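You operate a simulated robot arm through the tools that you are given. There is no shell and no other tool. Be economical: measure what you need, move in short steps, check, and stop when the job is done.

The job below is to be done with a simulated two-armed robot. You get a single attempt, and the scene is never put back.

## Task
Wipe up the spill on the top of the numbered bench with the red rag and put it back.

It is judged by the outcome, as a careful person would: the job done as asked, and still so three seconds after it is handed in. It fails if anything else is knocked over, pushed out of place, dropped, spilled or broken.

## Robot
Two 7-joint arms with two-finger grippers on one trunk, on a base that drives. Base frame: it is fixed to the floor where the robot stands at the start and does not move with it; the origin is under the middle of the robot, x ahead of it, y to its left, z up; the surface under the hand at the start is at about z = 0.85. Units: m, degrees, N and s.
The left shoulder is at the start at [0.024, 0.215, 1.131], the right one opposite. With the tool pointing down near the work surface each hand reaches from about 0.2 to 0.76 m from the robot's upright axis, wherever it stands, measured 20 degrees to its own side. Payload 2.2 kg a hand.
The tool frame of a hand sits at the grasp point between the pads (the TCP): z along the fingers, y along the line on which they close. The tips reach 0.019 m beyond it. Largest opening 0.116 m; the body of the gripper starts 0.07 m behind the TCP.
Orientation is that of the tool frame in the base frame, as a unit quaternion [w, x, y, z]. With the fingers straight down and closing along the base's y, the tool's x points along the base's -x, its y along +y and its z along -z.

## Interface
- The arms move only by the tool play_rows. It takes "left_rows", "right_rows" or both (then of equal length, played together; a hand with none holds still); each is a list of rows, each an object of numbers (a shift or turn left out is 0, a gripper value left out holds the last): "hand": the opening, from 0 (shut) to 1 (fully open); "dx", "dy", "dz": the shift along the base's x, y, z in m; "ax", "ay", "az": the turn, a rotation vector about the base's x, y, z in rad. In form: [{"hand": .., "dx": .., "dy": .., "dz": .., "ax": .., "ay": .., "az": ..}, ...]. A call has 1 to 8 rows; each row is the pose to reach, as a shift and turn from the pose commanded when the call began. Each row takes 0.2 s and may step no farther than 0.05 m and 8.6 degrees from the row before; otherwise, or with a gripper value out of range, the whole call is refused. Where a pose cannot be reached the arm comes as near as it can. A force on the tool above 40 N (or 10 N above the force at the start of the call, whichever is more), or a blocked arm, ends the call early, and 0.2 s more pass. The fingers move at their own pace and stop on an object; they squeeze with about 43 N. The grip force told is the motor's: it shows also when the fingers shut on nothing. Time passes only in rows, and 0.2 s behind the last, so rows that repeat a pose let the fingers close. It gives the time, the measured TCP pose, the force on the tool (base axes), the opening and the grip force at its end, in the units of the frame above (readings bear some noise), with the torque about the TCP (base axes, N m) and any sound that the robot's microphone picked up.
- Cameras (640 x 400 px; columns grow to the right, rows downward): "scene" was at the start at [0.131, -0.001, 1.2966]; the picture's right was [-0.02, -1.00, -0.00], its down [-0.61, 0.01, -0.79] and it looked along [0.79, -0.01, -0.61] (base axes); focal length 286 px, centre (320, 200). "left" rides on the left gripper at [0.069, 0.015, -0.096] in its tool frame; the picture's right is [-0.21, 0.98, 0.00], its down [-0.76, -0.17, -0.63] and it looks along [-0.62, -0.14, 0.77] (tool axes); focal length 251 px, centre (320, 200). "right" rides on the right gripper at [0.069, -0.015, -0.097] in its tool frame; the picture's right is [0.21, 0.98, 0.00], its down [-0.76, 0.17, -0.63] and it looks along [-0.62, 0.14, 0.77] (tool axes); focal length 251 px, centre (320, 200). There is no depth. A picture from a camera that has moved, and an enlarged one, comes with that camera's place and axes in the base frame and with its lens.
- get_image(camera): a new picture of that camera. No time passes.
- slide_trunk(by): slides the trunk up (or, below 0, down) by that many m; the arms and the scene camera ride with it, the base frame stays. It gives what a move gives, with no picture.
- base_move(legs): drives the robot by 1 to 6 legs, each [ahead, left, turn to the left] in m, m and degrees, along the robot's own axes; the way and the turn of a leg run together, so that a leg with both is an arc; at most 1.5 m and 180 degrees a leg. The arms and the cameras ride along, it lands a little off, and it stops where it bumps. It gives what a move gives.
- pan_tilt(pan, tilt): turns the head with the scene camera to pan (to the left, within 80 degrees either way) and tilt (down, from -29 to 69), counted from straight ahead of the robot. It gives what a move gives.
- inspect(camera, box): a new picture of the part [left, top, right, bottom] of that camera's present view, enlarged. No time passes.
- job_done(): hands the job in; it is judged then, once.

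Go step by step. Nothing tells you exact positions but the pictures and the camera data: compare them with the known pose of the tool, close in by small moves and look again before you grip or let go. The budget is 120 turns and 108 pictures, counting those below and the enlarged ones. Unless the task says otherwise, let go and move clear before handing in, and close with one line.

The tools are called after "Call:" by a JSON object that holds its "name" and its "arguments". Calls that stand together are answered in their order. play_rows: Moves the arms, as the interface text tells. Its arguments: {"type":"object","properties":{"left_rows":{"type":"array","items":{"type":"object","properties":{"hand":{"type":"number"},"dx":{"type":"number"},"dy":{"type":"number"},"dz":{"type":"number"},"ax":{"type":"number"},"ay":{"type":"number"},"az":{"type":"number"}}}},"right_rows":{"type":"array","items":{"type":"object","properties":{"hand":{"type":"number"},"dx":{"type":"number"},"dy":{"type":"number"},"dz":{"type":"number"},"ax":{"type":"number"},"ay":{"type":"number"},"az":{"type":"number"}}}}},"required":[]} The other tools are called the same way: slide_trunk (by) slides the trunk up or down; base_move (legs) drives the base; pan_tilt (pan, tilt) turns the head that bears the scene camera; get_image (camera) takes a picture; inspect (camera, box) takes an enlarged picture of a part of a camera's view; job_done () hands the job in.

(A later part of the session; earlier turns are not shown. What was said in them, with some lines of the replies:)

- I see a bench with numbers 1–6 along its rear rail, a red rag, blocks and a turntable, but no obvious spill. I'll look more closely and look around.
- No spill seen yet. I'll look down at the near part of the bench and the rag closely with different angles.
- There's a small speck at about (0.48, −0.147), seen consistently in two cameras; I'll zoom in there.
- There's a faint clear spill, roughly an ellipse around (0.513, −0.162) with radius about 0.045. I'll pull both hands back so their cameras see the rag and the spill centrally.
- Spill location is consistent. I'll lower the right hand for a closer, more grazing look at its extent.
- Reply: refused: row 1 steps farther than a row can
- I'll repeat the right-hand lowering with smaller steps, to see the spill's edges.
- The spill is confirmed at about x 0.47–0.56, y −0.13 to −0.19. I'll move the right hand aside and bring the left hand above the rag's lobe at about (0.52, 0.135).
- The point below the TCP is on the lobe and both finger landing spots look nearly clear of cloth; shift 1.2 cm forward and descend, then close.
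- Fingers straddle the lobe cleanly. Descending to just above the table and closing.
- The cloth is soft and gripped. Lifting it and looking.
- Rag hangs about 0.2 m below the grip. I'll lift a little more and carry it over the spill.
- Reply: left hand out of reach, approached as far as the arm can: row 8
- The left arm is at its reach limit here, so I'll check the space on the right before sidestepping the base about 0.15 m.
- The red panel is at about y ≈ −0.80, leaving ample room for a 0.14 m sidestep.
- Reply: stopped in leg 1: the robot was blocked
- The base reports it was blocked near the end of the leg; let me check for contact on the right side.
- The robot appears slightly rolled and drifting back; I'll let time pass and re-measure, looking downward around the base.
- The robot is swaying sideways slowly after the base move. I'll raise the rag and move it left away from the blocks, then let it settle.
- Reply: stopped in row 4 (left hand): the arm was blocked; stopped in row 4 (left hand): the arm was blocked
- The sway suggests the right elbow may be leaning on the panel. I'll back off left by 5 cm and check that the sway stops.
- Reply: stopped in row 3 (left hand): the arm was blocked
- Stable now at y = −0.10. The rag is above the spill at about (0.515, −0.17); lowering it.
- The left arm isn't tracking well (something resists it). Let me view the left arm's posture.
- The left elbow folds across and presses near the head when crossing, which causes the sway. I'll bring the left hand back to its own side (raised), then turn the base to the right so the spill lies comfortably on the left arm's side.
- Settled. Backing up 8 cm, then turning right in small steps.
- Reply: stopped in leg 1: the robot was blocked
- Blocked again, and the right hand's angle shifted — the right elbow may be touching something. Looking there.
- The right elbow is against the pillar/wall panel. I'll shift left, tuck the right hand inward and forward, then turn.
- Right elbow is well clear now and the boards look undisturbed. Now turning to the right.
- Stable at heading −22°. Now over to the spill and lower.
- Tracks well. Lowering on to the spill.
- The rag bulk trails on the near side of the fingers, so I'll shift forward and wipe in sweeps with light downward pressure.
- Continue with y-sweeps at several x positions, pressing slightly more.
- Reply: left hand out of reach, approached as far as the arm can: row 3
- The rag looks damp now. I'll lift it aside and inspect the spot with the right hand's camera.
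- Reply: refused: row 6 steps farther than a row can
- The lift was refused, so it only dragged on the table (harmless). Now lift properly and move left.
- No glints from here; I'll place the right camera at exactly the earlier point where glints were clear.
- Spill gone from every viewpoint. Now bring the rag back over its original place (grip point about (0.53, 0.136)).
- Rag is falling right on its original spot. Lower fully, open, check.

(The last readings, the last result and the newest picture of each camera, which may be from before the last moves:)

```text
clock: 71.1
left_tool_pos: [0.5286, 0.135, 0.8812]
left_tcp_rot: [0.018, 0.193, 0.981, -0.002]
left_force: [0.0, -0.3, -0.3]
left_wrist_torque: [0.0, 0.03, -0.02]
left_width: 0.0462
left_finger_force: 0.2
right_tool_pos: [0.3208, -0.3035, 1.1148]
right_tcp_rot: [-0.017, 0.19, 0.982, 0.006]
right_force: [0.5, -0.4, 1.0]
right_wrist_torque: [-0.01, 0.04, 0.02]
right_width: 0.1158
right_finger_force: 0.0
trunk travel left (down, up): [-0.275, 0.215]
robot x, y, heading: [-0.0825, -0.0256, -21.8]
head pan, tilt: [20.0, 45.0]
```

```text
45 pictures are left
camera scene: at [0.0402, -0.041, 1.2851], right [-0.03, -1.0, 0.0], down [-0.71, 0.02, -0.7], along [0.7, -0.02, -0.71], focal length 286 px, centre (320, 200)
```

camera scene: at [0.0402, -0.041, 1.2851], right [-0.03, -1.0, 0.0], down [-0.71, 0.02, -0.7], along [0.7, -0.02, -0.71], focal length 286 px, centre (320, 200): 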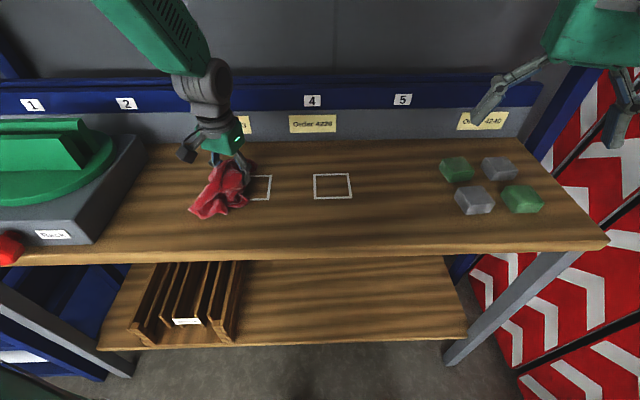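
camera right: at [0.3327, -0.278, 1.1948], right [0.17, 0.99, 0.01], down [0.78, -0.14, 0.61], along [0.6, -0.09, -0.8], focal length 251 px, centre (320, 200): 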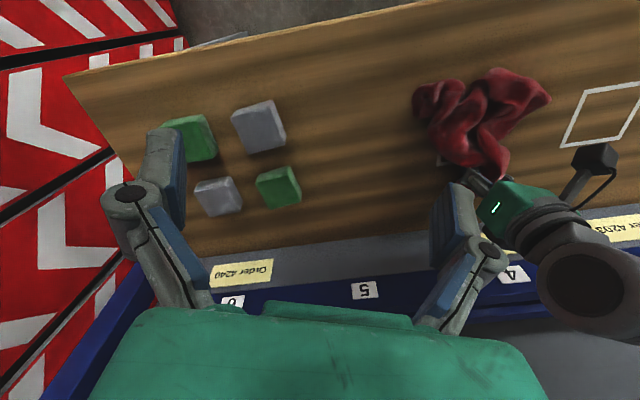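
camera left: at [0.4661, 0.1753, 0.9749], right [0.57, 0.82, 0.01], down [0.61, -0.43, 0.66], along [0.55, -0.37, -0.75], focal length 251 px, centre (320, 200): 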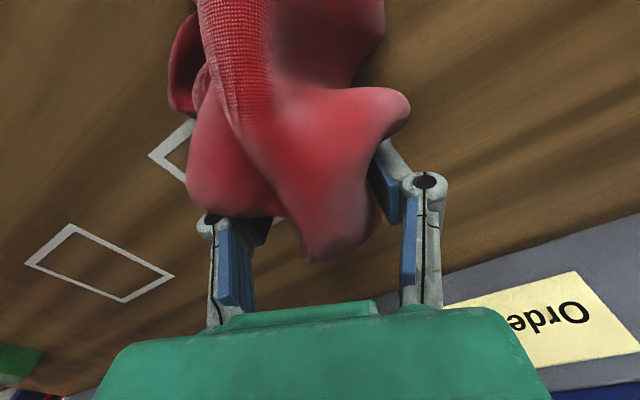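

Released; lift slowly straight up.

Call:
{"name": "play_rows", "arguments": {"left_rows": [{"hand": 0.55}, {"hand": 0.55, "dz": 0.015}, {"dz": 0.03}, {"dz": 0.05}, {"dz": 0.075}, {"dz": 0.1}, {"dz": 0.14}, {"dz": 0.18}]}}

Call:
{"name": "get_image", "arguments": {"camera": "left"}}

Call:
{"name": "get_image", "arguments": {"camera": "scene"}}

```text
clock: 72.9
left_tool_pos: [0.5287, 0.1334, 1.063]
left_tcp_rot: [0.019, 0.192, 0.981, -0.001]
left_force: [-0.5, -0.4, -0.3]
left_wrist_torque: [-0.02, -0.01, 0.01]
left_width: 0.0639
left_finger_force: 0.0
right_tool_pos: [0.3212, -0.3045, 1.1135]
right_tcp_rot: [-0.017, 0.19, 0.982, 0.006]
right_force: [-0.1, 1.1, 0.5]
right_wrist_torque: [0.01, -0.02, -0.03]
right_width: 0.116
right_finger_force: 0.1
trunk travel left (down, up): [-0.275, 0.215]
robot x, y, heading: [-0.0827, -0.0283, -21.4]
head pan, tilt: [20.0, 45.0]
```

```text
44 pictures are left
camera left: at [0.4655, 0.1745, 1.1558], right [0.57, 0.82, 0.01], down [0.61, -0.43, 0.66], along [0.55, -0.37, -0.75], focal length 251 px, centre (320, 200)
```

left: 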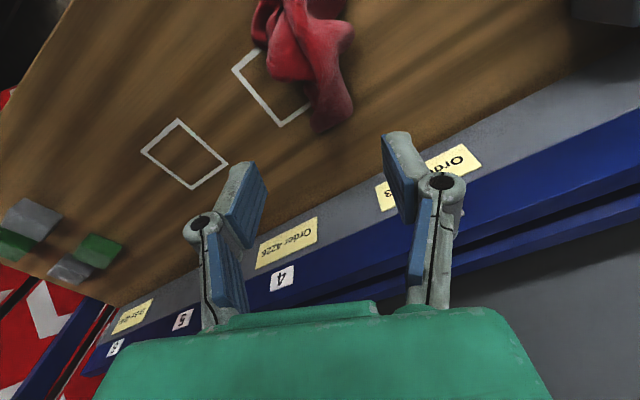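

```text
43 pictures are left
camera scene: at [0.0389, -0.0406, 1.2852], right [-0.03, -1.0, 0.0], down [-0.71, 0.02, -0.7], along [0.7, -0.02, -0.71], focal length 286 px, centre (320, 200)
```

scene: 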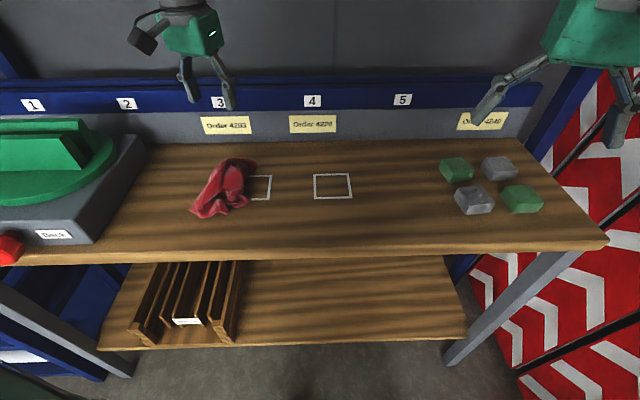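

Rag is back on its spot (within about 2 cm). A last check of the spill area from the left camera, which is near its original viewpoint.

Call:
{"name": "inspect", "arguments": {"camera": "left", "box": [60, 80, 220, 180]}}

Call:
{"name": "inspect", "arguments": {"camera": "scene", "box": [320, 150, 440, 225]}}

```text
4.00 times, centred on (140, 130) of left
camera zoom: at [0.4655, 0.1745, 1.1558], right [0.57, 0.82, 0.01], down [0.61, -0.43, 0.66], along [0.55, -0.37, -0.75], focal length 1006 px, centre (1040, 480)
```

zoom: 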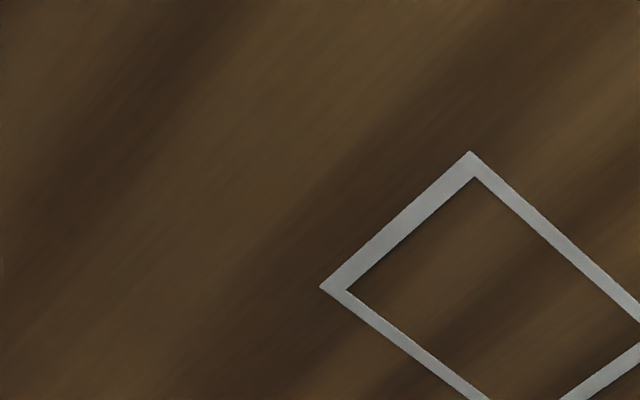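

```text
5.33 times, centred on (380, 188) of scene
camera zoom: at [0.0389, -0.0406, 1.2852], right [-0.03, -1.0, 0.0], down [-0.71, 0.02, -0.7], along [0.7, -0.02, -0.71], focal length 1523 px, centre (0, 267)
```

zoom: 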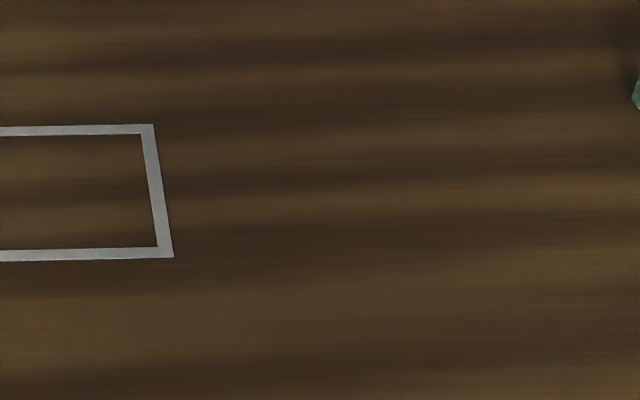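

The bench is clean, the rag is back at its place, both hands are clear and nothing else looks disturbed, so I'm handing in.

Call:
{"name": "job_done", "arguments": {}}

```text
The job is handed in.
```

The clear spill beside square 4 is wiped up: I checked from several camera angles, including the ones that first showed its glints, and no trace is left. The red rag is back within about 2 cm of where it lay, though folded differently. While I was repositioning, the base was blocked twice, probably by the right elbow touching the striped boards or pillar on the right. Everything there and on the bench looked undisturbed afterwards.
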